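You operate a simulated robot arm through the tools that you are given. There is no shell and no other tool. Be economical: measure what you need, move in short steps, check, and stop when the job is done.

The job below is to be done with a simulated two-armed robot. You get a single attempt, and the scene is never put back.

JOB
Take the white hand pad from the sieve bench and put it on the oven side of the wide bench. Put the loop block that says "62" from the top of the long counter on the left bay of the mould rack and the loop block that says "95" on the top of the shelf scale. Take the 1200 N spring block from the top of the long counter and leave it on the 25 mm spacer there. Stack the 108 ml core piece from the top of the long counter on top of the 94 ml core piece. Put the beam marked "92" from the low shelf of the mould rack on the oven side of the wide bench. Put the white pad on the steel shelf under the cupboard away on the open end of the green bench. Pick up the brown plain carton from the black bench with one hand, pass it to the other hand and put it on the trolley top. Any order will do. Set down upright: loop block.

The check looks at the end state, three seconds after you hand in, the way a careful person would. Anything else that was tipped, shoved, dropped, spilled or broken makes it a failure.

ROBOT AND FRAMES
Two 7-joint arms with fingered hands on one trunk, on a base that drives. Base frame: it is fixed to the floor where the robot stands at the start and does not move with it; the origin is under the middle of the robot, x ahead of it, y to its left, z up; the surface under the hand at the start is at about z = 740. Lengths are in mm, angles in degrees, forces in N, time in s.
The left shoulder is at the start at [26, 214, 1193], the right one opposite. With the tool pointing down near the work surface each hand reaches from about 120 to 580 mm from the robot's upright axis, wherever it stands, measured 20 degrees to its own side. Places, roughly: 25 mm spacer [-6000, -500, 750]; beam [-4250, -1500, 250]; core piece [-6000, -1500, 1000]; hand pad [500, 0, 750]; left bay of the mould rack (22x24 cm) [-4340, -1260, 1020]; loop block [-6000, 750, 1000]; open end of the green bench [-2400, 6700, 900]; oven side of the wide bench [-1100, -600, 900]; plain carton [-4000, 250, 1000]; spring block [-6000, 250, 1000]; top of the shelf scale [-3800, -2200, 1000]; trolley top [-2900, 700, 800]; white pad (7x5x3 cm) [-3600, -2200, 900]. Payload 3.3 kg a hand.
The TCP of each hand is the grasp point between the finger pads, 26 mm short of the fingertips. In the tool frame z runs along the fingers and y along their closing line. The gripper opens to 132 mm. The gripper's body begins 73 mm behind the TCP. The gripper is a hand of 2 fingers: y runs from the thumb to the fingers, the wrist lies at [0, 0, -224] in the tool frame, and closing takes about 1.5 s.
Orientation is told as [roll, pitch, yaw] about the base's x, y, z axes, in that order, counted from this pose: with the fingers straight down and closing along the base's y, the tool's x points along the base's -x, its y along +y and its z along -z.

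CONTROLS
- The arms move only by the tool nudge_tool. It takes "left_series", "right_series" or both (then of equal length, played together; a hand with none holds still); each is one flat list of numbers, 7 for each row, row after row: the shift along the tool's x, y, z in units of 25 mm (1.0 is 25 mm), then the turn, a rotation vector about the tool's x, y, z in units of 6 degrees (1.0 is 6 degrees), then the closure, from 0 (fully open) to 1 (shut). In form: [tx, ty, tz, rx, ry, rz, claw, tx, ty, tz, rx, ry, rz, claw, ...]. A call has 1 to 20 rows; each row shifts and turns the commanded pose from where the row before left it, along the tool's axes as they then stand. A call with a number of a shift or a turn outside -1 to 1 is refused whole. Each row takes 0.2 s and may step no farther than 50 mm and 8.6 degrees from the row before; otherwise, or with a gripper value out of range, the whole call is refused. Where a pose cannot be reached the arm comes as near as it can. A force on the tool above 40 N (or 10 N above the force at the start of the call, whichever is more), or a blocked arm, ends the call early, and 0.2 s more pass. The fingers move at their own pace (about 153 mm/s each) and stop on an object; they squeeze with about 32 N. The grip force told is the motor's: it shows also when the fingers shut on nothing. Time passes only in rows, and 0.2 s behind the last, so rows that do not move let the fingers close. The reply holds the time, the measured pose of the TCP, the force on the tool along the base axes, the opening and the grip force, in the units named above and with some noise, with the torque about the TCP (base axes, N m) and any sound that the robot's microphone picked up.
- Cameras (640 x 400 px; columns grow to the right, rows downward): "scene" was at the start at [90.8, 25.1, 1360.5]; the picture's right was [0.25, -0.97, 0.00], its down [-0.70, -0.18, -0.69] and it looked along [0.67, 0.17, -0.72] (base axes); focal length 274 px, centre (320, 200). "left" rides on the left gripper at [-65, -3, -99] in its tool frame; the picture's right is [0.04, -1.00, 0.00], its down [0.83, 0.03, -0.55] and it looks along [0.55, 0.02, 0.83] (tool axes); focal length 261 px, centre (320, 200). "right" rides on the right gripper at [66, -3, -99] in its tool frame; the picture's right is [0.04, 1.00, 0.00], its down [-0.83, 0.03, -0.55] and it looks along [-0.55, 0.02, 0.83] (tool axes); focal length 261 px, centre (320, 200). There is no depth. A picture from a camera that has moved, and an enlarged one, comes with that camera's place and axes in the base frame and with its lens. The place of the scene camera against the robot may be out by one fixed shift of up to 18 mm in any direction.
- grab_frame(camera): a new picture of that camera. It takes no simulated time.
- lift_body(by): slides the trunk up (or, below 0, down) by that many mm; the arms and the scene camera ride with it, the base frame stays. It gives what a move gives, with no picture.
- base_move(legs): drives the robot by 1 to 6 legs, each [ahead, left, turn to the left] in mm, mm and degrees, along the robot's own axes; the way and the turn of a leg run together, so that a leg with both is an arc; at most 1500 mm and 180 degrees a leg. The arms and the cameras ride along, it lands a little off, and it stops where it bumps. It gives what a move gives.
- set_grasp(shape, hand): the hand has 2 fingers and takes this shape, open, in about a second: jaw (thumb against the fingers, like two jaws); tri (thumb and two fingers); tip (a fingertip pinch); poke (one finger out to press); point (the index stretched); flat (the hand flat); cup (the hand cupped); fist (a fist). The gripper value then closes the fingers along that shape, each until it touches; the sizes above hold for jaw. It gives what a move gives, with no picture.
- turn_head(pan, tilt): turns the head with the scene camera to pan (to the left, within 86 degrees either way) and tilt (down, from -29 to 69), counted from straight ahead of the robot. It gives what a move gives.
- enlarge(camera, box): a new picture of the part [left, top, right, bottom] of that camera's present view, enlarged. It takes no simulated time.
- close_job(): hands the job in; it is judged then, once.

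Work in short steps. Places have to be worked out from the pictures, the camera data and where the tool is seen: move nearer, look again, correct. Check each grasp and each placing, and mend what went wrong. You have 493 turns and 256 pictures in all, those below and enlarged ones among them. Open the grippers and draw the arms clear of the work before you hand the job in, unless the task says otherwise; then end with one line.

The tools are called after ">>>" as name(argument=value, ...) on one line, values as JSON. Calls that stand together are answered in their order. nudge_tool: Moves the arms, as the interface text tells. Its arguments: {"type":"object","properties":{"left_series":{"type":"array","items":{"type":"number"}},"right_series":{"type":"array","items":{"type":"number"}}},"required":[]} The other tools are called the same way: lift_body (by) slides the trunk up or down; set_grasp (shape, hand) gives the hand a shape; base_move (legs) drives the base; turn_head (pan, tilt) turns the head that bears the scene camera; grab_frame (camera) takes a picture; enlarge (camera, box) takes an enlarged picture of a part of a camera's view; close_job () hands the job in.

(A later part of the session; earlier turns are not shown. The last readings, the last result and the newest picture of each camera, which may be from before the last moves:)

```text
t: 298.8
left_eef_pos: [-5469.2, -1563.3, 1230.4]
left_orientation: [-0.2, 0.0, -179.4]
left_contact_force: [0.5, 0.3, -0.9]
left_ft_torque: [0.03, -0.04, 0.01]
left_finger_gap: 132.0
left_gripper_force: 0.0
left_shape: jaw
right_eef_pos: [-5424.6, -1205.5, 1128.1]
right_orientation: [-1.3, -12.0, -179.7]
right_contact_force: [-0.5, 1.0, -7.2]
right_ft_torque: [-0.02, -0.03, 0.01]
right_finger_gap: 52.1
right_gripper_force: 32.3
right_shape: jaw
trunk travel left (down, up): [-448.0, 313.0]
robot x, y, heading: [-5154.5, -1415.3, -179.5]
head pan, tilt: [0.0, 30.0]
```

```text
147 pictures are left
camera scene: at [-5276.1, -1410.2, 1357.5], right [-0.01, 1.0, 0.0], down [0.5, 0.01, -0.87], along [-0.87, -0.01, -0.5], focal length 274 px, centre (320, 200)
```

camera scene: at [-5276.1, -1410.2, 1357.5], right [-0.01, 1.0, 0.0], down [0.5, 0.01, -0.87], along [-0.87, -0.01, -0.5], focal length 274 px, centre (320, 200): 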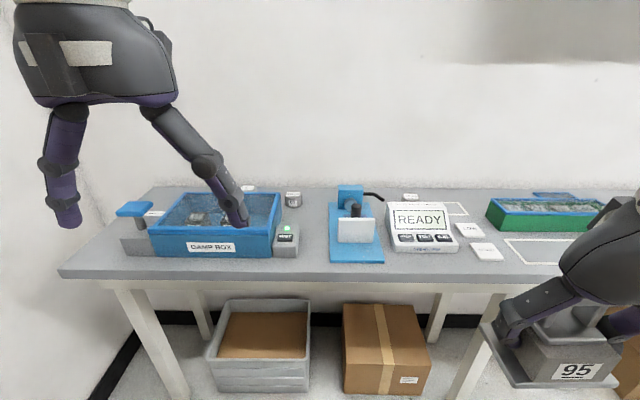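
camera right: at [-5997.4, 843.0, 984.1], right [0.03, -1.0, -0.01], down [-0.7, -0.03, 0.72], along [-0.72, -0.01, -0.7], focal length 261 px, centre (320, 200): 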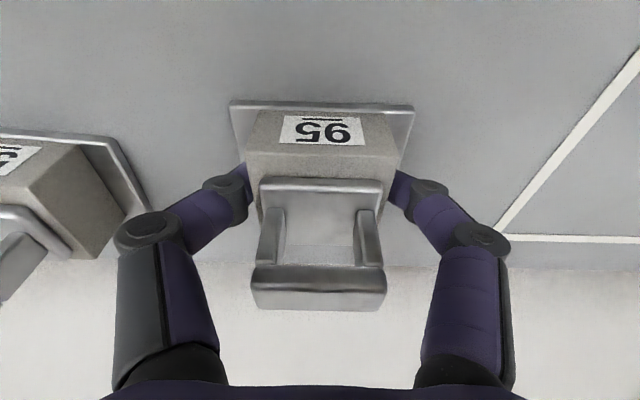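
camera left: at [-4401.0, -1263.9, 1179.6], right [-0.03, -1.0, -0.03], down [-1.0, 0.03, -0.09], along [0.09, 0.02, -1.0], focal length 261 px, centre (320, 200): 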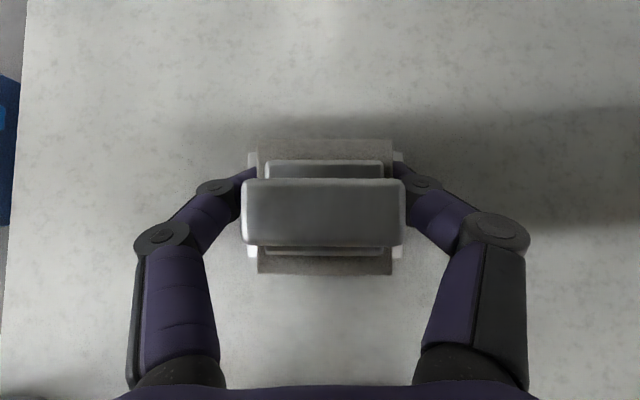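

I zoom on the counter items for core pieces.

>>> enlarge(camera="scene", box=[140, 170, 320, 270])

>>> enlarge(camera="scene", box=[320, 170, 620, 290])

```text
3.56 times, centred on (230, 220) of scene
camera zoom: at [-5276.1, -1410.2, 1357.5], right [-0.01, 1.0, 0.0], down [0.5, 0.01, -0.87], along [-0.87, -0.01, -0.5], focal length 975 px, centre (640, 129)
```

zoom: 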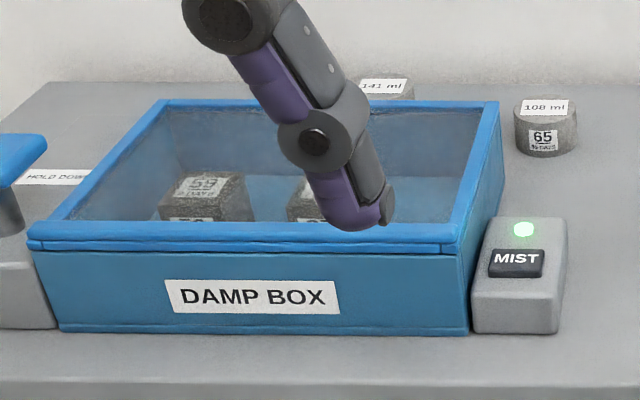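

```text
2.13 times, centred on (470, 230) of scene
camera zoom: at [-5276.1, -1410.2, 1357.5], right [-0.01, 1.0, 0.0], down [0.5, 0.01, -0.87], along [-0.87, -0.01, -0.5], focal length 585 px, centre (0, 136)
```

zoom: 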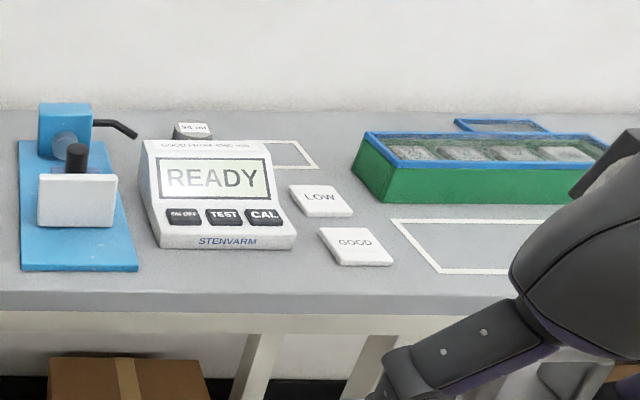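

108 ml stands at ≈[-6120,-1512] and 94 ml at ≈[-6122,-1100] behind the READY meter. I drive up with the left shoulder in line with the 108 piece.

>>> base_move(legs=[[200, -115, -0.5], [165, 0, 0]])

>>> nudge_tool(left_series=[-1, 0, 1, 0, 0, 0, 0, -1, 0, 1, 0, 0, 0, 0, -1, 0, 1, 0, -0.9, 0, 0, -1, 0, 0.6, 0, -0.9, 0, 0, -1, 0, 0.3, 0, -0.9, 0, 0, -1, 0, 0, 0, -0.9, 0, 0])

>>> grab_frame(camera="scene")

>>> grab_frame(camera="left")

```text
t: 301.6
left_eef_pos: [-5837.0, -1446.1, 1229.4]
left_orientation: [-0.2, 0.1, 180.0]
left_contact_force: [-0.3, 0.7, 0.3]
left_ft_torque: [-0.01, -0.05, 0.0]
left_finger_gap: 132.1
left_gripper_force: 0.1
left_shape: jaw
right_eef_pos: [-5788.4, -1089.5, 1128.1]
right_orientation: [-1.3, -11.9, 179.6]
right_contact_force: [-1.0, -1.0, -6.5]
right_ft_torque: [-0.02, -0.05, 0.02]
right_finger_gap: 52.1
right_gripper_force: 31.8
right_shape: jaw
trunk travel left (down, up): [-448.0, 313.0]
robot x, y, heading: [-5523.2, -1301.0, -179.8]
head pan, tilt: [0.0, 30.0]
```

```text
t: 303.0
left_eef_pos: [-5985.5, -1444.9, 1146.8]
left_orientation: [-0.1, -21.7, -180.0]
left_contact_force: [-0.2, -0.6, 0.6]
left_ft_torque: [0.01, -0.01, -0.03]
left_finger_gap: 131.8
left_gripper_force: 0.1
left_shape: jaw
right_eef_pos: [-5787.6, -1089.4, 1127.8]
right_orientation: [-1.3, -12.0, 179.6]
right_contact_force: [-0.7, 0.1, -6.6]
right_ft_torque: [0.0, -0.03, 0.02]
right_finger_gap: 52.3
right_gripper_force: 32.0
right_shape: jaw
trunk travel left (down, up): [-448.0, 313.0]
robot x, y, heading: [-5525.6, -1300.2, -180.2]
head pan, tilt: [0.0, 30.0]
```

```text
144 pictures are left
camera scene: at [-5641.0, -1295.6, 1357.5], right [0.0, 1.0, 0.0], down [0.5, 0.0, -0.87], along [-0.87, 0.0, -0.5], focal length 274 px, centre (320, 200)
```

scene: 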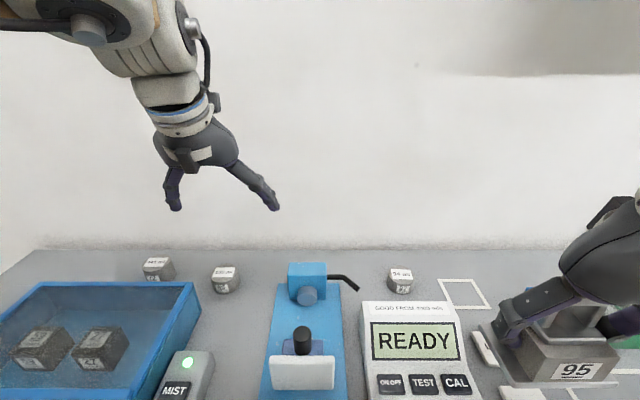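

```text
143 pictures are left
camera left: at [-6009.8, -1445.1, 1263.1], right [0.04, 1.0, -0.01], down [0.98, -0.03, 0.21], along [0.2, -0.02, -0.98], focal length 261 px, centre (320, 200)
```

left: 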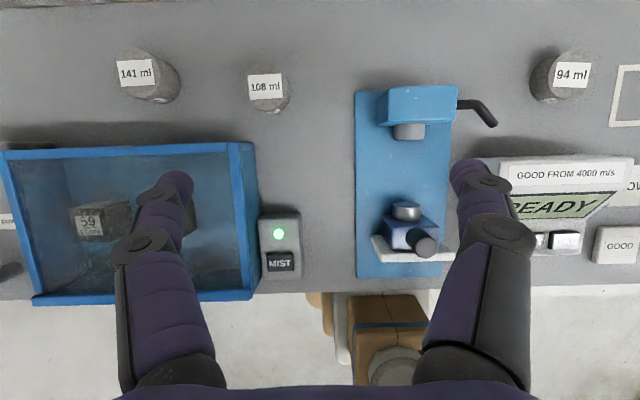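

108 ml is at ≈[-6092,-1518]. I move the tilted left hand above it.

>>> nudge_tool(left_series=[-0.225, 0.365, 0.88, 0, 0, 0, 0, -0.225, 0.365, 0.88, 0, 0, 0, 0, -0.225, 0.365, 0.88, 0, 0, 0, 0, -0.225, 0.365, 0.88, 0, 0, 0, 0, -0.225, 0.365, 0.88, 0, 0, 0, 0, -0.225, 0.365, 0.88, 0, 0, 0, 0, -0.225, 0.365, 0.88, 0, 0, 0, 0, -0.225, 0.365, 0.88, 0, 0, 0, 0])

>>> grab_frame(camera="left")

>>> grab_frame(camera="scene")

```text
t: 304.8
left_eef_pos: [-6093.5, -1519.3, 999.7]
left_orientation: [-0.1, -21.6, -180.0]
left_contact_force: [-0.4, -0.5, -0.8]
left_ft_torque: [-0.02, 0.03, 0.02]
left_finger_gap: 132.3
left_gripper_force: 0.0
left_shape: jaw
right_eef_pos: [-5787.5, -1089.1, 1128.4]
right_orientation: [-1.2, -12.0, 179.8]
right_contact_force: [0.1, -0.4, -6.2]
right_ft_torque: [0.02, 0.0, -0.02]
right_finger_gap: 52.4
right_gripper_force: 32.2
right_shape: jaw
trunk travel left (down, up): [-448.0, 313.0]
robot x, y, heading: [-5523.3, -1300.7, -180.2]
head pan, tilt: [0.0, 30.0]
```

```text
142 pictures are left
camera left: at [-6117.5, -1518.1, 1116.2], right [0.04, 1.0, -0.01], down [0.98, -0.03, 0.21], along [0.21, -0.02, -0.98], focal length 261 px, centre (320, 200)
```

left: 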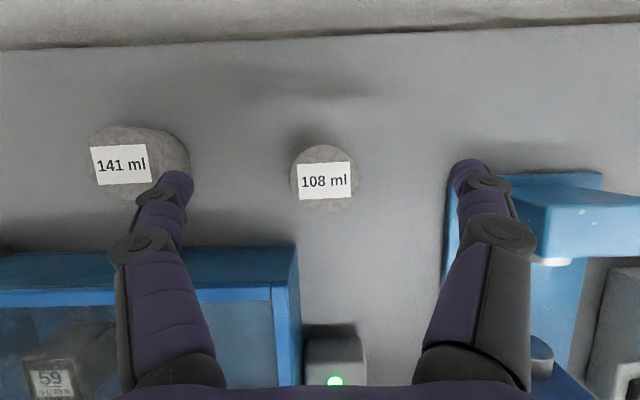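

```text
141 pictures are left
camera scene: at [-5641.3, -1296.0, 1357.5], right [0.0, 1.0, 0.0], down [0.5, 0.0, -0.87], along [-0.87, 0.0, -0.5], focal length 274 px, centre (320, 200)
```

scene: 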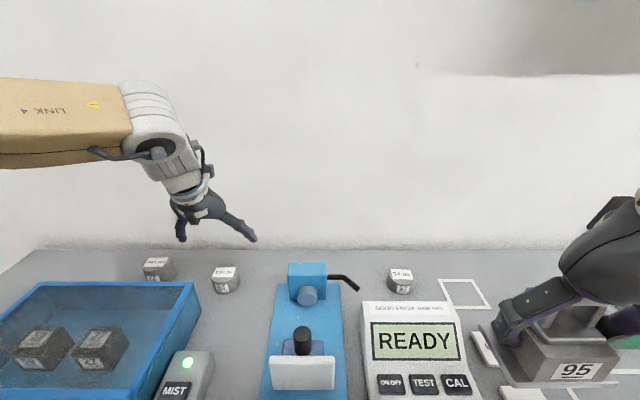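

Piece is centred at ≈[-6087,-1519], diameter ~56 mm. I narrow the hand, shift 9 mm back and lower with the trunk.

>>> nudge_tool(left_series=[0.33, 0, -0.13, 0, 0, 0, 0.2, 0, 0, 0, 0, 0, 0, 0.35, 0, 0, 0, 0, 0, 0, 0.35])

>>> lift_body(by=-85)

>>> grab_frame(camera="left")

```text
t: 305.6
left_eef_pos: [-6084.6, -1517.8, 1001.8]
left_orientation: [-0.2, -21.6, -179.9]
left_contact_force: [-0.6, 0.7, 0.9]
left_ft_torque: [0.01, 0.01, -0.01]
left_finger_gap: 86.5
left_gripper_force: 0.0
left_shape: jaw
right_eef_pos: [-5786.6, -1089.8, 1129.3]
right_orientation: [-1.3, -12.0, 179.7]
right_contact_force: [-0.1, -0.1, -5.5]
right_ft_torque: [-0.02, -0.05, 0.01]
right_finger_gap: 52.4
right_gripper_force: 31.7
right_shape: jaw
trunk travel left (down, up): [-448.0, 313.0]
robot x, y, heading: [-5525.3, -1302.1, -179.6]
head pan, tilt: [0.0, 30.0]
```

```text
t: 306.8
left_eef_pos: [-6083.0, -1518.7, 915.1]
left_orientation: [-0.2, -21.7, -179.9]
left_contact_force: [-0.9, -0.1, 0.2]
left_ft_torque: [0.0, 0.0, -0.02]
left_finger_gap: 86.2
left_gripper_force: 0.0
left_shape: jaw
right_eef_pos: [-5786.5, -1089.1, 1042.2]
right_orientation: [-1.2, -12.0, 179.6]
right_contact_force: [0.4, 0.0, -6.1]
right_ft_torque: [0.0, -0.03, 0.01]
right_finger_gap: 52.0
right_gripper_force: 31.0
right_shape: jaw
trunk travel left (down, up): [-363.0, 398.0]
robot x, y, heading: [-5518.4, -1304.1, -179.7]
head pan, tilt: [0.0, 30.0]
```

```text
140 pictures are left
camera left: at [-6108.1, -1517.5, 1031.1], right [0.04, 1.0, -0.01], down [0.98, -0.03, 0.21], along [0.21, -0.02, -0.98], focal length 261 px, centre (320, 200)
```

left: 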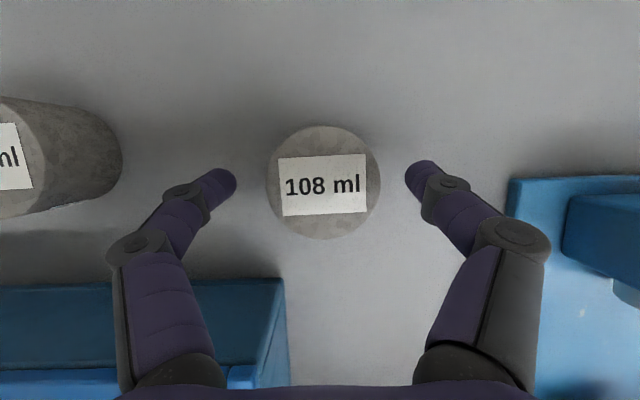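

Well centred. Lower 27 mm and grip.

>>> lift_body(by=-27)

>>> nudge_tool(left_series=[0, 0, 0, 0, 0, 0, 0.5, 0, 0, 0, 0, 0, 0, 1, 0, 0, 0, 0, 0, 0, 1, 0, 0, 0, 0, 0, 0, 1])

>>> lift_body(by=170)

>>> grab_frame(camera="left")

```text
t: 307.5
left_eef_pos: [-6083.3, -1517.9, 886.7]
left_orientation: [-0.3, -21.6, -179.9]
left_contact_force: [0.9, -1.5, 0.1]
left_ft_torque: [0.03, 0.03, 0.02]
left_finger_gap: 85.8
left_gripper_force: 0.0
left_shape: jaw
right_eef_pos: [-5785.9, -1090.0, 1015.8]
right_orientation: [-1.2, -12.0, 179.7]
right_contact_force: [-0.6, -1.0, -6.3]
right_ft_torque: [0.02, 0.0, 0.01]
right_finger_gap: 52.2
right_gripper_force: 32.0
right_shape: jaw
trunk travel left (down, up): [-336.0, 425.0]
robot x, y, heading: [-5526.6, -1298.8, -179.8]
head pan, tilt: [0.0, 30.0]
```

```text
t: 308.5
left_eef_pos: [-6084.1, -1518.6, 886.2]
left_orientation: [-0.3, -21.6, -179.9]
left_contact_force: [0.2, 0.1, 0.1]
left_ft_torque: [0.04, -0.03, 0.01]
left_finger_gap: 52.0
left_gripper_force: 32.2
left_shape: jaw
right_eef_pos: [-5786.6, -1089.5, 1016.9]
right_orientation: [-1.3, -12.0, 179.7]
right_contact_force: [-0.8, 0.4, -6.4]
right_ft_torque: [-0.02, -0.03, 0.01]
right_finger_gap: 52.1
right_gripper_force: 32.2
right_shape: jaw
trunk travel left (down, up): [-336.0, 425.0]
robot x, y, heading: [-5523.3, -1301.1, -179.9]
head pan, tilt: [0.0, 30.0]
```

```text
t: 310.4
left_eef_pos: [-6084.7, -1518.2, 1057.6]
left_orientation: [-0.2, -21.6, -179.9]
left_contact_force: [0.8, -1.4, -1.8]
left_ft_torque: [0.01, -0.01, -0.04]
left_finger_gap: 51.8
left_gripper_force: 31.8
left_shape: jaw
right_eef_pos: [-5787.2, -1088.7, 1184.9]
right_orientation: [-1.3, -11.9, 179.7]
right_contact_force: [-0.4, 0.9, -5.8]
right_ft_torque: [0.02, -0.04, 0.01]
right_finger_gap: 52.2
right_gripper_force: 31.8
right_shape: jaw
trunk travel left (down, up): [-506.0, 255.0]
robot x, y, heading: [-5526.5, -1304.1, -179.9]
head pan, tilt: [0.0, 30.0]
```

```text
139 pictures are left
camera left: at [-6108.7, -1517.4, 1172.9], right [0.04, 1.0, -0.01], down [0.98, -0.03, 0.21], along [0.21, -0.02, -0.98], focal length 261 px, centre (320, 200)
```

left: 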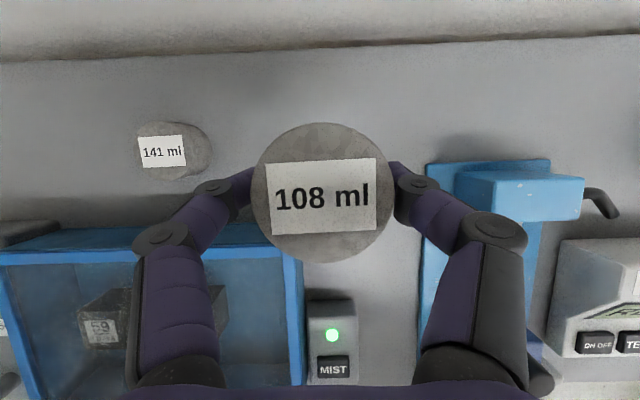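

Held (52 mm). I slide right ~397 mm to bring it over the 94 ml piece.

>>> base_move(legs=[[0, -395, 0]])

>>> grab_frame(camera="left")

>>> grab_frame(camera="scene")

```text
t: 312.9
left_eef_pos: [-6084.2, -1117.5, 1058.5]
left_orientation: [-0.2, -21.6, 179.7]
left_contact_force: [0.7, -0.2, -3.5]
left_ft_torque: [-0.01, -0.03, 0.01]
left_finger_gap: 52.3
left_gripper_force: 32.0
left_shape: jaw
right_eef_pos: [-5784.3, -690.2, 1185.9]
right_orientation: [-1.3, -12.0, 179.3]
right_contact_force: [-0.6, 0.6, -5.6]
right_ft_torque: [0.03, -0.03, 0.01]
right_finger_gap: 52.1
right_gripper_force: 31.9
right_shape: jaw
trunk travel left (down, up): [-506.0, 255.0]
robot x, y, heading: [-5522.0, -902.3, 179.6]
head pan, tilt: [0.0, 30.0]
```

```text
138 pictures are left
camera left: at [-6109.2, -1116.2, 1173.5], right [0.04, 1.0, -0.01], down [0.98, -0.04, 0.21], along [0.21, -0.02, -0.98], focal length 261 px, centre (320, 200)
```

left: 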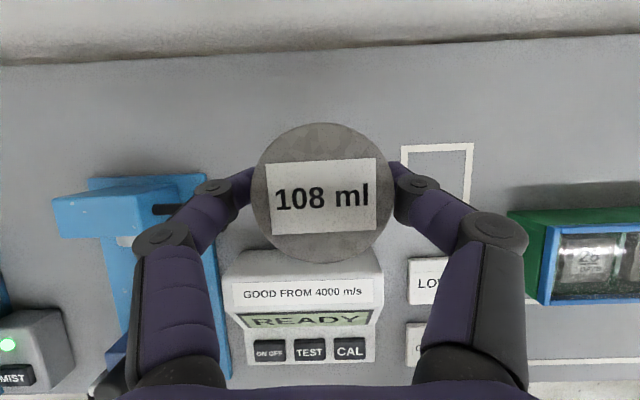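

```text
137 pictures are left
camera scene: at [-5635.6, -897.3, 1415.7], right [0.0, 1.0, 0.0], down [0.5, 0.0, -0.87], along [-0.87, 0.0, -0.5], focal length 274 px, centre (320, 200)
```

scene: 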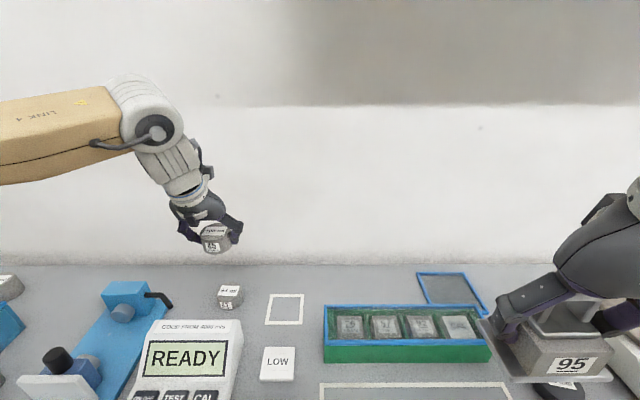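

The 94 ml piece is hidden beneath. I shift the hand 70 mm right to see it.

>>> nudge_tool(left_series=[0, -0.95, 0, 0, 0, 0, 1, 0, -0.95, 0, 0, 0, 0, 1, 0, -0.9, 0, 0, 0, 0, 1, 0, 0, 0, 0, 0, 0, 1])

>>> grab_frame(camera="left")

```text
t: 313.9
left_eef_pos: [-6084.0, -1046.9, 1059.2]
left_orientation: [-0.2, -21.5, 179.8]
left_contact_force: [-0.7, 0.1, -2.2]
left_ft_torque: [-0.02, 0.0, -0.01]
left_finger_gap: 52.2
left_gripper_force: 32.1
left_shape: jaw
right_eef_pos: [-5785.3, -691.6, 1185.6]
right_orientation: [-1.4, -11.9, 179.3]
right_contact_force: [0.0, -0.6, -6.5]
right_ft_torque: [0.04, -0.04, 0.0]
right_finger_gap: 52.6
right_gripper_force: 32.2
right_shape: jaw
trunk travel left (down, up): [-506.0, 255.0]
robot x, y, heading: [-5523.0, -905.9, 179.4]
head pan, tilt: [0.0, 30.0]
```

```text
136 pictures are left
camera left: at [-6108.2, -1046.9, 1174.8], right [0.04, 1.0, -0.01], down [0.98, -0.04, 0.21], along [0.21, -0.02, -0.98], focal length 261 px, centre (320, 200)
```

left: 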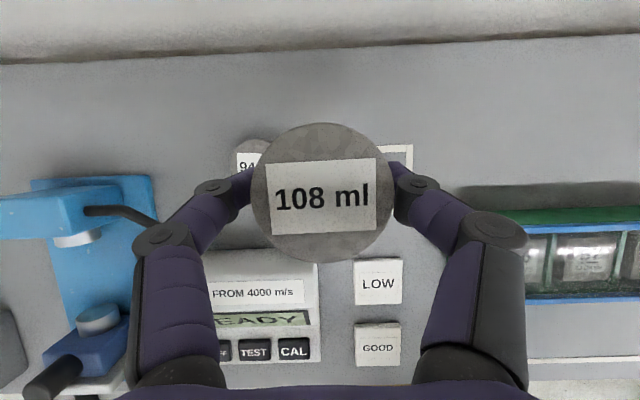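

>>> nudge_tool(left_series=[0, -0.9, 0, 0, 0, 0, 1, 0, -0.9, 0, 0, 0, 0, 1, 0, 0, 0, 0, 0, 0, 1])

>>> enlarge(camera="left", box=[160, 100, 320, 200])

```text
t: 314.7
left_eef_pos: [-6084.7, -1003.9, 1058.4]
left_orientation: [-0.2, -21.6, 179.8]
left_contact_force: [0.4, -0.5, -2.9]
left_ft_torque: [0.01, 0.01, 0.03]
left_finger_gap: 52.0
left_gripper_force: 32.8
left_shape: jaw
right_eef_pos: [-5785.9, -690.7, 1186.5]
right_orientation: [-1.3, -12.0, 179.3]
right_contact_force: [0.1, 0.1, -5.7]
right_ft_torque: [0.01, -0.04, -0.01]
right_finger_gap: 52.1
right_gripper_force: 31.7
right_shape: jaw
trunk travel left (down, up): [-506.0, 255.0]
robot x, y, heading: [-5523.0, -901.5, 179.9]
head pan, tilt: [0.0, 30.0]
```

```text
4.00 times, centred on (240, 150) of left
camera zoom: at [-6108.2, -1002.7, 1174.1], right [0.04, 1.0, -0.01], down [0.98, -0.04, 0.21], along [0.21, -0.02, -0.98], focal length 1043 px, centre (640, 400)
```

zoom: 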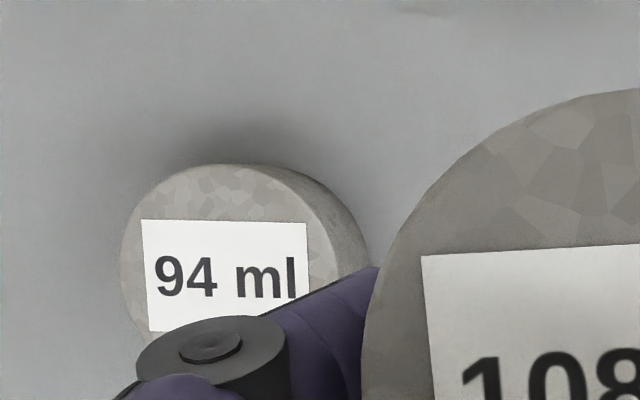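

94 ml's top centre is ≈[-6088,-1116]. I bring the held piece directly over it and lower most of the way.

>>> nudge_tool(left_series=[0.05, 0.9, 0, 0, 0, 0, 1, 0.05, 0.9, 0, 0, 0, 0, 1, 0, 0.9, 0, 0, 0, 0, 1, 0, 0.9, 0, 0, 0, 0, 1, 0, 0.88, 0, 0, 0, 0, 1, 0, 0, 0, 0, 0, 0, 1])

>>> lift_body(by=-115)

>>> enlarge(camera="scene", box=[150, 200, 310, 340])

```text
t: 316.1
left_eef_pos: [-6083.2, -1114.2, 1056.5]
left_orientation: [-0.2, -21.6, 179.6]
left_contact_force: [0.0, -0.2, -2.2]
left_ft_torque: [-0.01, 0.01, 0.0]
left_finger_gap: 52.0
left_gripper_force: 32.2
left_shape: jaw
right_eef_pos: [-5784.8, -690.2, 1186.3]
right_orientation: [-1.3, -12.0, 179.3]
right_contact_force: [-0.4, 0.6, -6.9]
right_ft_torque: [-0.01, -0.04, 0.01]
right_finger_gap: 52.4
right_gripper_force: 31.7
right_shape: jaw
trunk travel left (down, up): [-506.0, 255.0]
robot x, y, heading: [-5524.1, -905.6, 179.7]
head pan, tilt: [0.0, 30.0]
```

```text
t: 317.6
left_eef_pos: [-6082.6, -1115.3, 941.2]
left_orientation: [-0.2, -21.6, 179.6]
left_contact_force: [0.4, -0.3, -2.7]
left_ft_torque: [0.02, 0.0, 0.02]
left_finger_gap: 52.0
left_gripper_force: 32.3
left_shape: jaw
right_eef_pos: [-5784.8, -690.8, 1070.0]
right_orientation: [-1.3, -12.0, 179.3]
right_contact_force: [-0.2, -0.2, -6.3]
right_ft_torque: [0.0, -0.02, 0.0]
right_finger_gap: 52.0
right_gripper_force: 32.3
right_shape: jaw
trunk travel left (down, up): [-391.0, 370.0]
robot x, y, heading: [-5522.6, -903.9, 179.5]
head pan, tilt: [0.0, 30.0]
```

```text
2.86 times, centred on (230, 270) of scene
camera zoom: at [-5647.1, -898.2, 1300.3], right [0.0, 1.0, 0.0], down [0.5, 0.0, -0.87], along [-0.87, 0.0, -0.5], focal length 784 px, centre (577, 0)
```

zoom: 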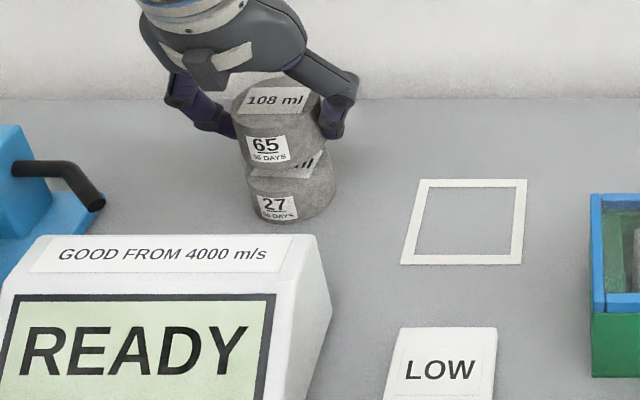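

Alignment looks good (within ~3 mm). Lower slowly to contact.

>>> lift_body(by=-9)

>>> lift_body(by=-4)

>>> enlarge(camera="scene", box=[190, 180, 290, 270])

```text
t: 318.2
left_eef_pos: [-6082.0, -1114.1, 932.9]
left_orientation: [-0.2, -21.6, 179.6]
left_contact_force: [-0.6, 1.0, -2.0]
left_ft_torque: [-0.03, 0.0, -0.02]
left_finger_gap: 51.9
left_gripper_force: 31.8
left_shape: jaw
right_eef_pos: [-5785.0, -690.5, 1062.4]
right_orientation: [-1.3, -12.0, 179.3]
right_contact_force: [0.0, 0.1, -6.5]
right_ft_torque: [-0.01, -0.04, -0.02]
right_finger_gap: 52.1
right_gripper_force: 32.1
right_shape: jaw
trunk travel left (down, up): [-382.0, 379.0]
robot x, y, heading: [-5521.9, -905.2, 179.7]
head pan, tilt: [0.0, 30.0]
```

```text
t: 318.7
left_eef_pos: [-6082.1, -1114.7, 927.8]
left_orientation: [-0.2, -21.6, 179.8]
left_contact_force: [0.4, -0.1, -2.0]
left_ft_torque: [0.02, 0.0, 0.0]
left_finger_gap: 52.1
left_gripper_force: 31.8
left_shape: jaw
right_eef_pos: [-5784.3, -691.5, 1058.3]
right_orientation: [-1.3, -12.2, 179.3]
right_contact_force: [-0.5, -0.4, -6.4]
right_ft_torque: [-0.01, -0.04, 0.0]
right_finger_gap: 52.2
right_gripper_force: 32.0
right_shape: jaw
trunk travel left (down, up): [-378.0, 383.0]
robot x, y, heading: [-5519.2, -902.9, 179.7]
head pan, tilt: [0.0, 30.0]
```

```text
4.44 times, centred on (240, 225) of scene
camera zoom: at [-5649.1, -898.2, 1287.1], right [0.0, 1.0, 0.0], down [0.5, 0.0, -0.87], along [-0.87, 0.0, -0.5], focal length 1219 px, centre (676, 89)
```

zoom: 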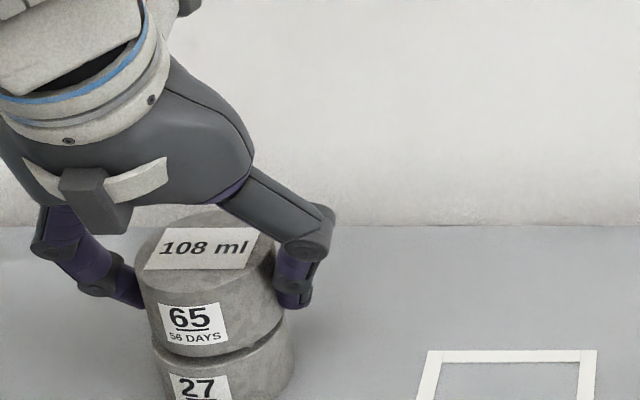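

Almost touching, aligned. 3 mm more, then a bit.

>>> lift_body(by=-3)

>>> lift_body(by=-2)

```text
t: 319.2
left_eef_pos: [-6082.9, -1116.1, 925.5]
left_orientation: [-0.2, -21.5, 179.6]
left_contact_force: [-0.4, -0.1, -2.6]
left_ft_torque: [-0.01, 0.02, 0.02]
left_finger_gap: 51.9
left_gripper_force: 31.3
left_shape: jaw
right_eef_pos: [-5785.1, -691.7, 1055.7]
right_orientation: [-1.2, -12.0, 179.2]
right_contact_force: [0.0, -0.3, -6.2]
right_ft_torque: [-0.01, -0.06, -0.01]
right_finger_gap: 52.1
right_gripper_force: 32.0
right_shape: jaw
trunk travel left (down, up): [-375.0, 386.0]
robot x, y, heading: [-5524.7, -902.1, 179.7]
head pan, tilt: [0.0, 30.0]
```

```text
t: 319.7
left_eef_pos: [-6081.5, -1116.7, 923.6]
left_orientation: [-0.3, -21.6, 179.7]
left_contact_force: [-1.0, 0.2, -2.7]
left_ft_torque: [0.02, -0.02, 0.01]
left_finger_gap: 51.9
left_gripper_force: 31.6
left_shape: jaw
right_eef_pos: [-5786.0, -691.5, 1053.4]
right_orientation: [-1.2, -12.0, 179.2]
right_contact_force: [0.2, 0.2, -6.1]
right_ft_torque: [-0.03, -0.03, -0.01]
right_finger_gap: 52.3
right_gripper_force: 31.9
right_shape: jaw
trunk travel left (down, up): [-373.0, 388.0]
robot x, y, heading: [-5526.0, -903.6, 180.0]
head pan, tilt: [0.0, 30.0]
```

>>> lift_body(by=-3)

>>> lift_body(by=-2)

>>> lift_body(by=-2)

```text
t: 320.3
left_eef_pos: [-6083.3, -1114.9, 921.3]
left_orientation: [-0.2, -21.6, 179.7]
left_contact_force: [0.4, 0.3, -0.6]
left_ft_torque: [0.03, -0.04, 0.01]
left_finger_gap: 52.0
left_gripper_force: 32.0
left_shape: jaw
right_eef_pos: [-5785.4, -691.2, 1049.9]
right_orientation: [-1.3, -12.1, 179.2]
right_contact_force: [-1.1, -0.2, -6.5]
right_ft_torque: [0.01, -0.02, -0.03]
right_finger_gap: 52.2
right_gripper_force: 32.3
right_shape: jaw
trunk travel left (down, up): [-370.0, 391.0]
robot x, y, heading: [-5521.2, -902.2, 179.8]
head pan, tilt: [0.0, 30.0]
```

```text
t: 320.8
left_eef_pos: [-6083.2, -1115.2, 919.8]
left_orientation: [-0.3, -21.8, 179.7]
left_contact_force: [-0.4, -0.5, 8.9]
left_ft_torque: [0.01, 0.03, 0.0]
left_finger_gap: 51.9
left_gripper_force: 32.3
left_shape: jaw
right_eef_pos: [-5784.4, -691.0, 1048.8]
right_orientation: [-1.2, -12.1, 179.4]
right_contact_force: [-0.8, -0.5, -7.3]
right_ft_torque: [0.03, -0.01, 0.01]
right_finger_gap: 52.1
right_gripper_force: 32.3
right_shape: jaw
trunk travel left (down, up): [-368.0, 393.0]
robot x, y, heading: [-5524.0, -902.2, 179.6]
head pan, tilt: [0.0, 30.0]
```

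```text
t: 321.3
left_eef_pos: [-6082.7, -1113.7, 919.6]
left_orientation: [-0.3, -21.9, 179.8]
left_contact_force: [-3.3, -0.9, 21.1]
left_ft_torque: [0.03, 0.15, 0.0]
left_finger_gap: 52.3
left_gripper_force: 31.9
left_shape: jaw
right_eef_pos: [-5783.5, -690.0, 1047.0]
right_orientation: [-1.3, -12.1, 179.3]
right_contact_force: [0.8, 0.1, -6.0]
right_ft_torque: [0.0, -0.05, -0.02]
right_finger_gap: 52.0
right_gripper_force: 31.9
right_shape: jaw
trunk travel left (down, up): [-366.0, 395.0]
robot x, y, heading: [-5521.8, -902.5, 179.6]
head pan, tilt: [0.0, 30.0]
```

Contact. I unload 1 mm, open gently and raise straight up.

>>> lift_body(by=1.5)

>>> nudge_tool(left_series=[0, 0, 0, 0, 0, 0, 0.56, 0, 0, 0, 0, 0, 0, 0.5, 0, 0, 0, 0, 0, 0, 0.4, 0, 0, 0, 0, 0, 0, 0.4])

>>> lift_body(by=150)

>>> grab_frame(camera="scene")

>>> enlarge(camera="scene", box=[170, 220, 290, 330])

```text
t: 321.8
left_eef_pos: [-6081.4, -1114.6, 918.3]
left_orientation: [-0.2, -21.7, 179.8]
left_contact_force: [-5.8, -0.7, 18.6]
left_ft_torque: [0.06, 0.2, 0.01]
left_finger_gap: 52.5
left_gripper_force: 31.8
left_shape: jaw
right_eef_pos: [-5783.6, -690.5, 1047.6]
right_orientation: [-1.3, -12.1, 179.3]
right_contact_force: [0.4, -0.7, -5.8]
right_ft_torque: [0.01, -0.02, 0.02]
right_finger_gap: 52.2
right_gripper_force: 32.6
right_shape: jaw
trunk travel left (down, up): [-368.0, 393.0]
robot x, y, heading: [-5523.3, -901.7, 179.3]
head pan, tilt: [0.0, 30.0]
```

```text
t: 322.8
left_eef_pos: [-6082.0, -1115.8, 918.1]
left_orientation: [-0.3, -21.6, 179.7]
left_contact_force: [-0.1, -0.5, -0.8]
left_ft_torque: [-0.01, 0.01, -0.02]
left_finger_gap: 78.6
left_gripper_force: 0.0
left_shape: jaw
right_eef_pos: [-5784.7, -690.9, 1047.7]
right_orientation: [-1.3, -12.0, 179.3]
right_contact_force: [-0.1, -0.8, -6.2]
right_ft_torque: [0.01, -0.06, 0.02]
right_finger_gap: 51.7
right_gripper_force: 32.0
right_shape: jaw
trunk travel left (down, up): [-368.0, 393.0]
robot x, y, heading: [-5524.2, -902.6, 179.8]
head pan, tilt: [0.0, 30.0]
```

```text
t: 324.6
left_eef_pos: [-6083.1, -1114.3, 1068.1]
left_orientation: [-0.2, -21.6, 179.7]
left_contact_force: [0.1, 0.3, -0.7]
left_ft_torque: [0.0, 0.0, -0.02]
left_finger_gap: 78.9
left_gripper_force: 0.1
left_shape: jaw
right_eef_pos: [-5784.3, -690.6, 1197.5]
right_orientation: [-1.2, -11.9, 179.4]
right_contact_force: [0.0, -0.5, -6.0]
right_ft_torque: [-0.01, -0.01, 0.02]
right_finger_gap: 52.4
right_gripper_force: 32.4
right_shape: jaw
trunk travel left (down, up): [-518.0, 243.0]
robot x, y, heading: [-5522.9, -903.5, 179.7]
head pan, tilt: [0.0, 30.0]
```

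```text
132 pictures are left
camera scene: at [-5634.8, -898.2, 1427.2], right [0.0, 1.0, 0.0], down [0.5, 0.0, -0.87], along [-0.87, 0.0, -0.5], focal length 274 px, centre (320, 200)
```

scene: 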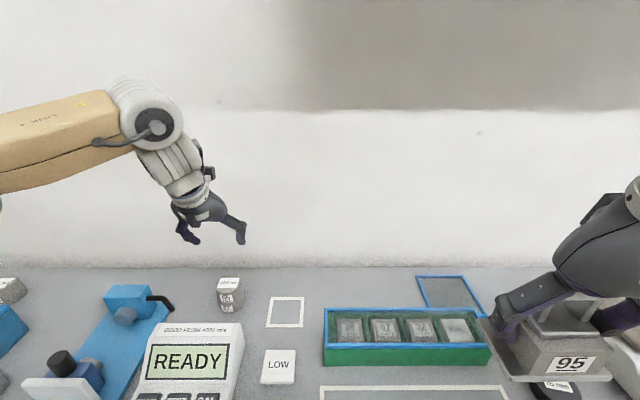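

```text
3.64 times, centred on (230, 275) of scene
camera zoom: at [-5634.8, -898.2, 1427.2], right [0.0, 1.0, 0.0], down [0.5, 0.0, -0.87], along [-0.87, 0.0, -0.5], focal length 997 px, centre (647, -73)
```

zoom: 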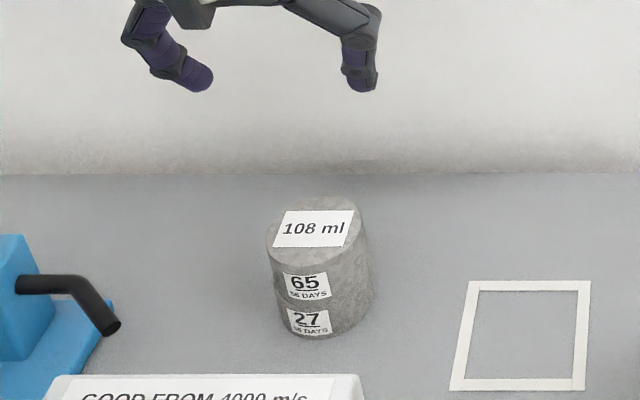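

Perfect stack. Next the 1200 N spring block and the 25 mm spacer. I retract the left hand, back off and slide right to look.

>>> nudge_tool(left_series=[0.9, 0, -0.4, 0, 0, 0, 0, 0.9, 0, -0.4, 0, 0, 0, 0, 0.9, 0, -0.4, 0, 0, 0, 0, 0.9, 0, -0.4, 0, 0, 0, 0, 0.9, 0, -0.4, 0, 0, 0, 0, 0.9, 0, -0.4, 0, 0, 0, 0, 0.9, 0, -0.4, 0, 0, 0, 0, 0.9, 0, -0.4, 0, 0, 0, 0])

>>> base_move(legs=[[-160, 0, 0], [0, -520, 0]])

>>> turn_head(pan=0, tilt=38)

>>> grab_frame(camera="scene")

```text
t: 326.4
left_eef_pos: [-5885.1, -1116.8, 1075.5]
left_orientation: [-0.2, -21.7, 179.8]
left_contact_force: [1.2, 0.1, 0.2]
left_ft_torque: [0.02, 0.01, -0.03]
left_finger_gap: 131.9
left_gripper_force: 0.0
left_shape: jaw
right_eef_pos: [-5784.1, -690.5, 1199.1]
right_orientation: [-1.2, -12.0, 179.3]
right_contact_force: [0.1, -0.9, -6.3]
right_ft_torque: [-0.02, 0.0, -0.02]
right_finger_gap: 52.1
right_gripper_force: 32.1
right_shape: jaw
trunk travel left (down, up): [-518.0, 243.0]
robot x, y, heading: [-5523.3, -906.8, 179.8]
head pan, tilt: [0.0, 30.0]
```

```text
t: 330.5
left_eef_pos: [-5722.2, -586.1, 1076.4]
left_orientation: [-0.2, -21.6, -179.8]
left_contact_force: [0.0, -0.3, -0.7]
left_ft_torque: [-0.01, -0.01, -0.01]
left_finger_gap: 131.7
left_gripper_force: 0.2
left_shape: jaw
right_eef_pos: [-5625.1, -159.7, 1197.1]
right_orientation: [-1.3, -12.0, 179.7]
right_contact_force: [0.2, 0.6, -6.7]
right_ft_torque: [0.0, -0.04, 0.02]
right_finger_gap: 52.1
right_gripper_force: 31.9
right_shape: jaw
trunk travel left (down, up): [-518.0, 243.0]
robot x, y, heading: [-5360.6, -370.2, -179.9]
head pan, tilt: [0.0, 30.0]
```

```text
t: 331.2
left_eef_pos: [-5723.1, -586.8, 1076.5]
left_orientation: [-0.2, -21.6, -179.9]
left_contact_force: [-0.6, -0.7, -0.2]
left_ft_torque: [0.01, 0.01, -0.04]
left_finger_gap: 131.6
left_gripper_force: 0.1
left_shape: jaw
right_eef_pos: [-5625.2, -159.8, 1197.1]
right_orientation: [-1.3, -12.0, 179.8]
right_contact_force: [0.1, 0.4, -6.4]
right_ft_torque: [0.01, -0.03, 0.01]
right_finger_gap: 52.3
right_gripper_force: 31.4
right_shape: jaw
trunk travel left (down, up): [-518.0, 243.0]
robot x, y, heading: [-5360.5, -366.9, -179.7]
head pan, tilt: [0.0, 38.0]
```

```text
130 pictures are left
camera scene: at [-5468.5, -366.7, 1415.0], right [0.0, 1.0, 0.0], down [0.62, 0.0, -0.79], along [-0.79, 0.0, -0.62], focal length 274 px, centre (320, 200)
```

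scene: 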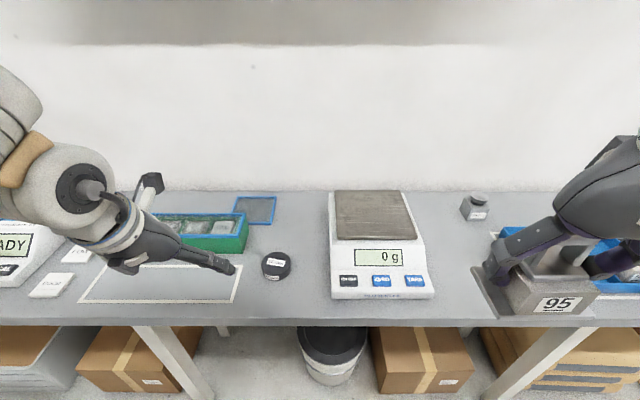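

>>> enlarge(camera="scene", box=[220, 180, 340, 300])

>>> enlarge(camera="scene", box=[420, 170, 560, 270])

```text
3.33 times, centred on (280, 240) of scene
camera zoom: at [-5468.5, -366.7, 1415.0], right [0.0, 1.0, 0.0], down [0.62, 0.0, -0.79], along [-0.79, 0.0, -0.62], focal length 914 px, centre (453, 67)
```

zoom: 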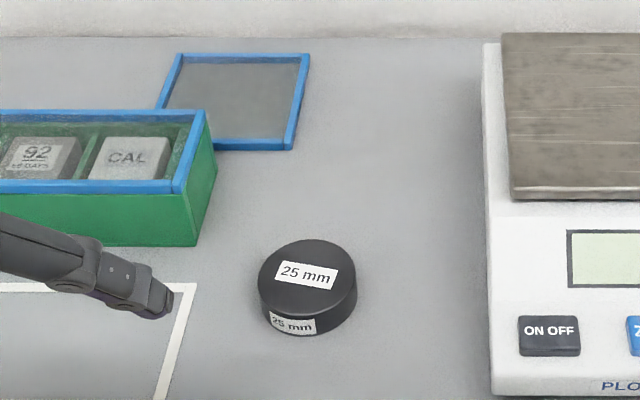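

```text
4.00 times, centred on (490, 220) of scene
camera zoom: at [-5468.5, -366.7, 1415.0], right [0.0, 1.0, 0.0], down [0.62, 0.0, -0.79], along [-0.79, 0.0, -0.62], focal length 1097 px, centre (-360, 120)
```

zoom: 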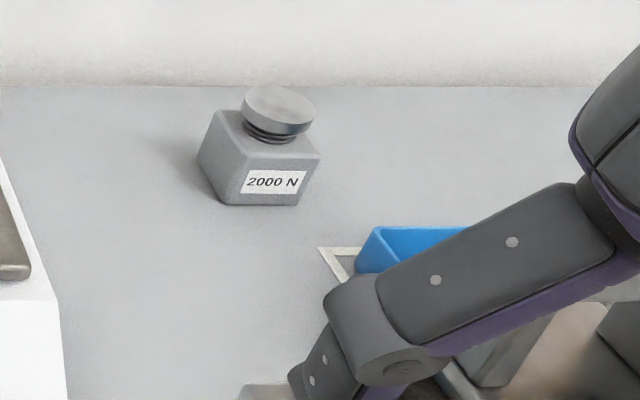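

Spacer at ≈[-5895,-475]; this one here says 2000 N, the 1200 N block is near [-6100,492]. I slide right to it.

>>> base_move(legs=[[0, -1070, 0], [160, 0, 0]])

>>> nudge_tool(left_series=[-0.9, 0, 0.36, 0, 0, 0, 0, -0.9, 0, 0.36, 0, 0, 0, 0, -0.9, 0, 0.36, 0, 0, 0, 0, -0.9, 0, 0.36, 0, 0, 0, 0, -0.9, 0, 0.36, 0, 0, 0, 0, -0.9, 0, 0.36, 0, 0, 0, 0])

>>> grab_frame(camera="left")

>>> grab_frame(camera="scene")

```text
t: 337.6
left_eef_pos: [-5887.3, 469.9, 1075.2]
left_orientation: [-0.2, -21.5, -179.6]
left_contact_force: [-0.2, 0.6, -0.5]
left_ft_torque: [0.01, -0.05, -0.02]
left_finger_gap: 132.1
left_gripper_force: 0.0
left_shape: jaw
right_eef_pos: [-5789.9, 896.0, 1198.6]
right_orientation: [-1.3, -11.9, 179.9]
right_contact_force: [0.1, 0.4, -6.5]
right_ft_torque: [-0.03, -0.03, 0.02]
right_finger_gap: 51.8
right_gripper_force: 32.0
right_shape: jaw
trunk travel left (down, up): [-518.0, 243.0]
robot x, y, heading: [-5523.4, 687.5, -179.4]
head pan, tilt: [0.0, 38.0]
```

```text
t: 339.0
left_eef_pos: [-6031.4, 468.3, 1075.9]
left_orientation: [-0.2, -21.6, -179.8]
left_contact_force: [-0.2, 0.1, -0.1]
left_ft_torque: [-0.04, -0.03, -0.04]
left_finger_gap: 132.1
left_gripper_force: 0.2
left_shape: jaw
right_eef_pos: [-5788.9, 896.2, 1197.9]
right_orientation: [-1.3, -12.0, 179.9]
right_contact_force: [-0.4, 0.4, -6.8]
right_ft_torque: [0.01, -0.05, 0.01]
right_finger_gap: 52.6
right_gripper_force: 32.2
right_shape: jaw
trunk travel left (down, up): [-518.0, 243.0]
robot x, y, heading: [-5522.6, 686.4, -179.7]
head pan, tilt: [0.0, 38.0]
```

```text
127 pictures are left
camera left: at [-6055.8, 470.6, 1191.5], right [0.03, 1.0, -0.01], down [0.98, -0.03, 0.21], along [0.21, -0.02, -0.98], focal length 261 px, centre (320, 200)
```

left: 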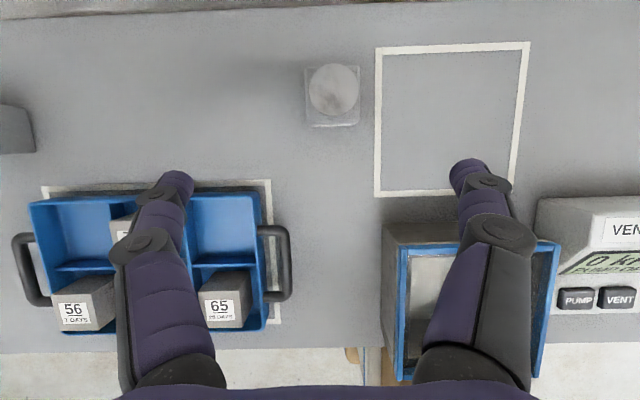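

```text
126 pictures are left
camera scene: at [-5632.8, 691.3, 1414.9], right [-0.01, 1.0, 0.0], down [0.62, 0.0, -0.79], along [-0.79, 0.0, -0.62], focal length 274 px, centre (320, 200)
```

scene: 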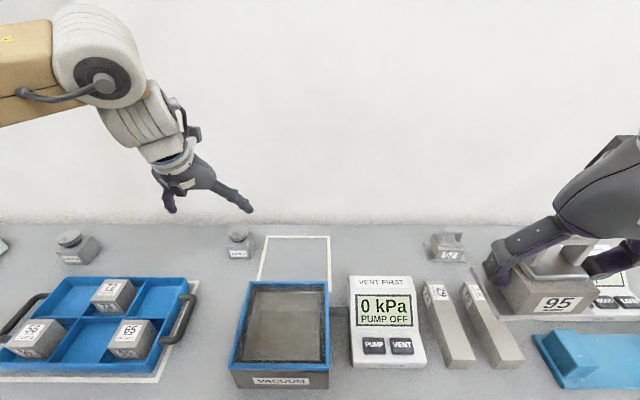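

1200 N block at ≈[-6105,482]. I move above it, half-closed, then lower.

>>> nudge_tool(left_series=[-0.37, -0.14, 0.95, 0, 0, 0, 0, -0.37, -0.14, 0.95, 0, 0, 0, 0.2, -0.37, -0.14, 0.95, 0, 0, 0, 0.3, -0.37, -0.14, 0.95, 0, 0, 0, 0.3, 0, 0, 0, 0, 0, 0, 0.3])

>>> lift_body(by=-40)

>>> grab_frame(camera="left")

```text
t: 340.2
left_eef_pos: [-6102.4, 483.9, 1001.0]
left_orientation: [-0.2, -21.6, -179.6]
left_contact_force: [-0.1, 0.4, 0.1]
left_ft_torque: [0.0, 0.04, 0.02]
left_finger_gap: 92.4
left_gripper_force: 0.0
left_shape: jaw
right_eef_pos: [-5788.7, 896.2, 1197.1]
right_orientation: [-1.4, -12.0, 179.9]
right_contact_force: [-0.2, -0.1, -6.2]
right_ft_torque: [0.0, -0.02, 0.02]
right_finger_gap: 52.1
right_gripper_force: 31.9
right_shape: jaw
trunk travel left (down, up): [-518.0, 243.0]
robot x, y, heading: [-5524.7, 685.1, -179.5]
head pan, tilt: [0.0, 38.0]
```

```text
t: 341.1
left_eef_pos: [-6100.5, 483.9, 961.1]
left_orientation: [-0.2, -21.5, -179.6]
left_contact_force: [0.5, 0.5, 0.2]
left_ft_torque: [-0.01, -0.01, 0.03]
left_finger_gap: 92.4
left_gripper_force: 0.1
left_shape: jaw
right_eef_pos: [-5789.3, 896.9, 1157.6]
right_orientation: [-1.3, -12.0, 179.9]
right_contact_force: [0.5, 0.2, -7.1]
right_ft_torque: [0.04, -0.02, -0.01]
right_finger_gap: 52.4
right_gripper_force: 32.1
right_shape: jaw
trunk travel left (down, up): [-478.0, 283.0]
robot x, y, heading: [-5524.7, 686.5, -179.9]
head pan, tilt: [0.0, 38.0]
```

```text
125 pictures are left
camera left: at [-6124.5, 484.7, 1077.2], right [0.03, 1.0, -0.01], down [0.98, -0.03, 0.21], along [0.21, -0.02, -0.98], focal length 261 px, centre (320, 200)
```

left: 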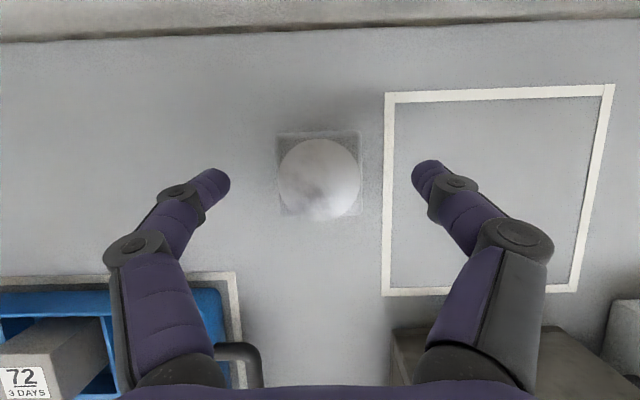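

Perfectly centred. Lower 67 mm, close, and lift.

>>> lift_body(by=-67)

>>> nudge_tool(left_series=[0, 0, 0, 0, 0, 0, 0.5, 0, 0, 0, 0, 0, 0, 1, 0, 0, 0, 0, 0, 0, 1, 0, 0, 0, 0, 0, 0, 1])

>>> lift_body(by=150)

>>> grab_frame(camera="scene")

```text
t: 342.1
left_eef_pos: [-6098.9, 483.8, 894.2]
left_orientation: [-0.2, -21.6, -179.7]
left_contact_force: [-0.3, 0.7, -0.1]
left_ft_torque: [0.02, 0.01, 0.0]
left_finger_gap: 92.9
left_gripper_force: 0.1
left_shape: jaw
right_eef_pos: [-5787.6, 896.2, 1092.4]
right_orientation: [-1.3, -12.0, 179.9]
right_contact_force: [0.4, 0.6, -7.2]
right_ft_torque: [-0.02, -0.04, 0.03]
right_finger_gap: 52.2
right_gripper_force: 31.9
right_shape: jaw
trunk travel left (down, up): [-410.0, 350.0]
robot x, y, heading: [-5523.3, 685.5, -179.5]
head pan, tilt: [0.0, 38.0]
```

```text
t: 343.1
left_eef_pos: [-6099.7, 483.8, 892.8]
left_orientation: [-0.1, -21.5, -179.7]
left_contact_force: [-1.5, 0.2, 1.4]
left_ft_torque: [0.06, 0.01, -0.02]
left_finger_gap: 48.6
left_gripper_force: 31.9
left_shape: jaw
right_eef_pos: [-5788.6, 896.5, 1091.1]
right_orientation: [-1.3, -12.0, 179.9]
right_contact_force: [-0.1, -0.1, -6.7]
right_ft_torque: [-0.01, -0.02, -0.02]
right_finger_gap: 52.2
right_gripper_force: 32.0
right_shape: jaw
trunk travel left (down, up): [-410.0, 350.0]
robot x, y, heading: [-5528.0, 686.7, -179.7]
head pan, tilt: [0.0, 38.0]
```

```text
t: 344.9
left_eef_pos: [-6100.8, 483.4, 1042.0]
left_orientation: [-0.2, -21.5, -179.7]
left_contact_force: [-0.2, -0.3, -6.8]
left_ft_torque: [0.0, -0.04, -0.02]
left_finger_gap: 48.8
left_gripper_force: 32.1
left_shape: jaw
right_eef_pos: [-5789.3, 896.7, 1240.7]
right_orientation: [-1.3, -11.9, 179.9]
right_contact_force: [0.4, -0.8, -6.9]
right_ft_torque: [0.01, -0.05, 0.0]
right_finger_gap: 52.1
right_gripper_force: 32.0
right_shape: jaw
trunk travel left (down, up): [-560.0, 200.0]
robot x, y, heading: [-5524.6, 688.5, -179.9]
head pan, tilt: [0.0, 38.0]
```

```text
124 pictures are left
camera scene: at [-5631.1, 690.9, 1457.8], right [-0.01, 1.0, 0.0], down [0.62, 0.0, -0.79], along [-0.79, 0.0, -0.62], focal length 274 px, centre (320, 200)
```

scene: 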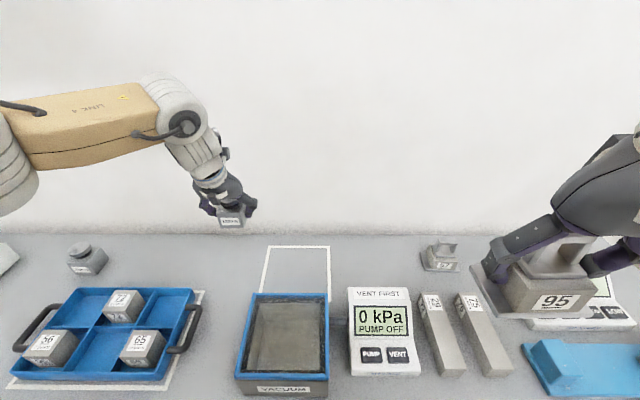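

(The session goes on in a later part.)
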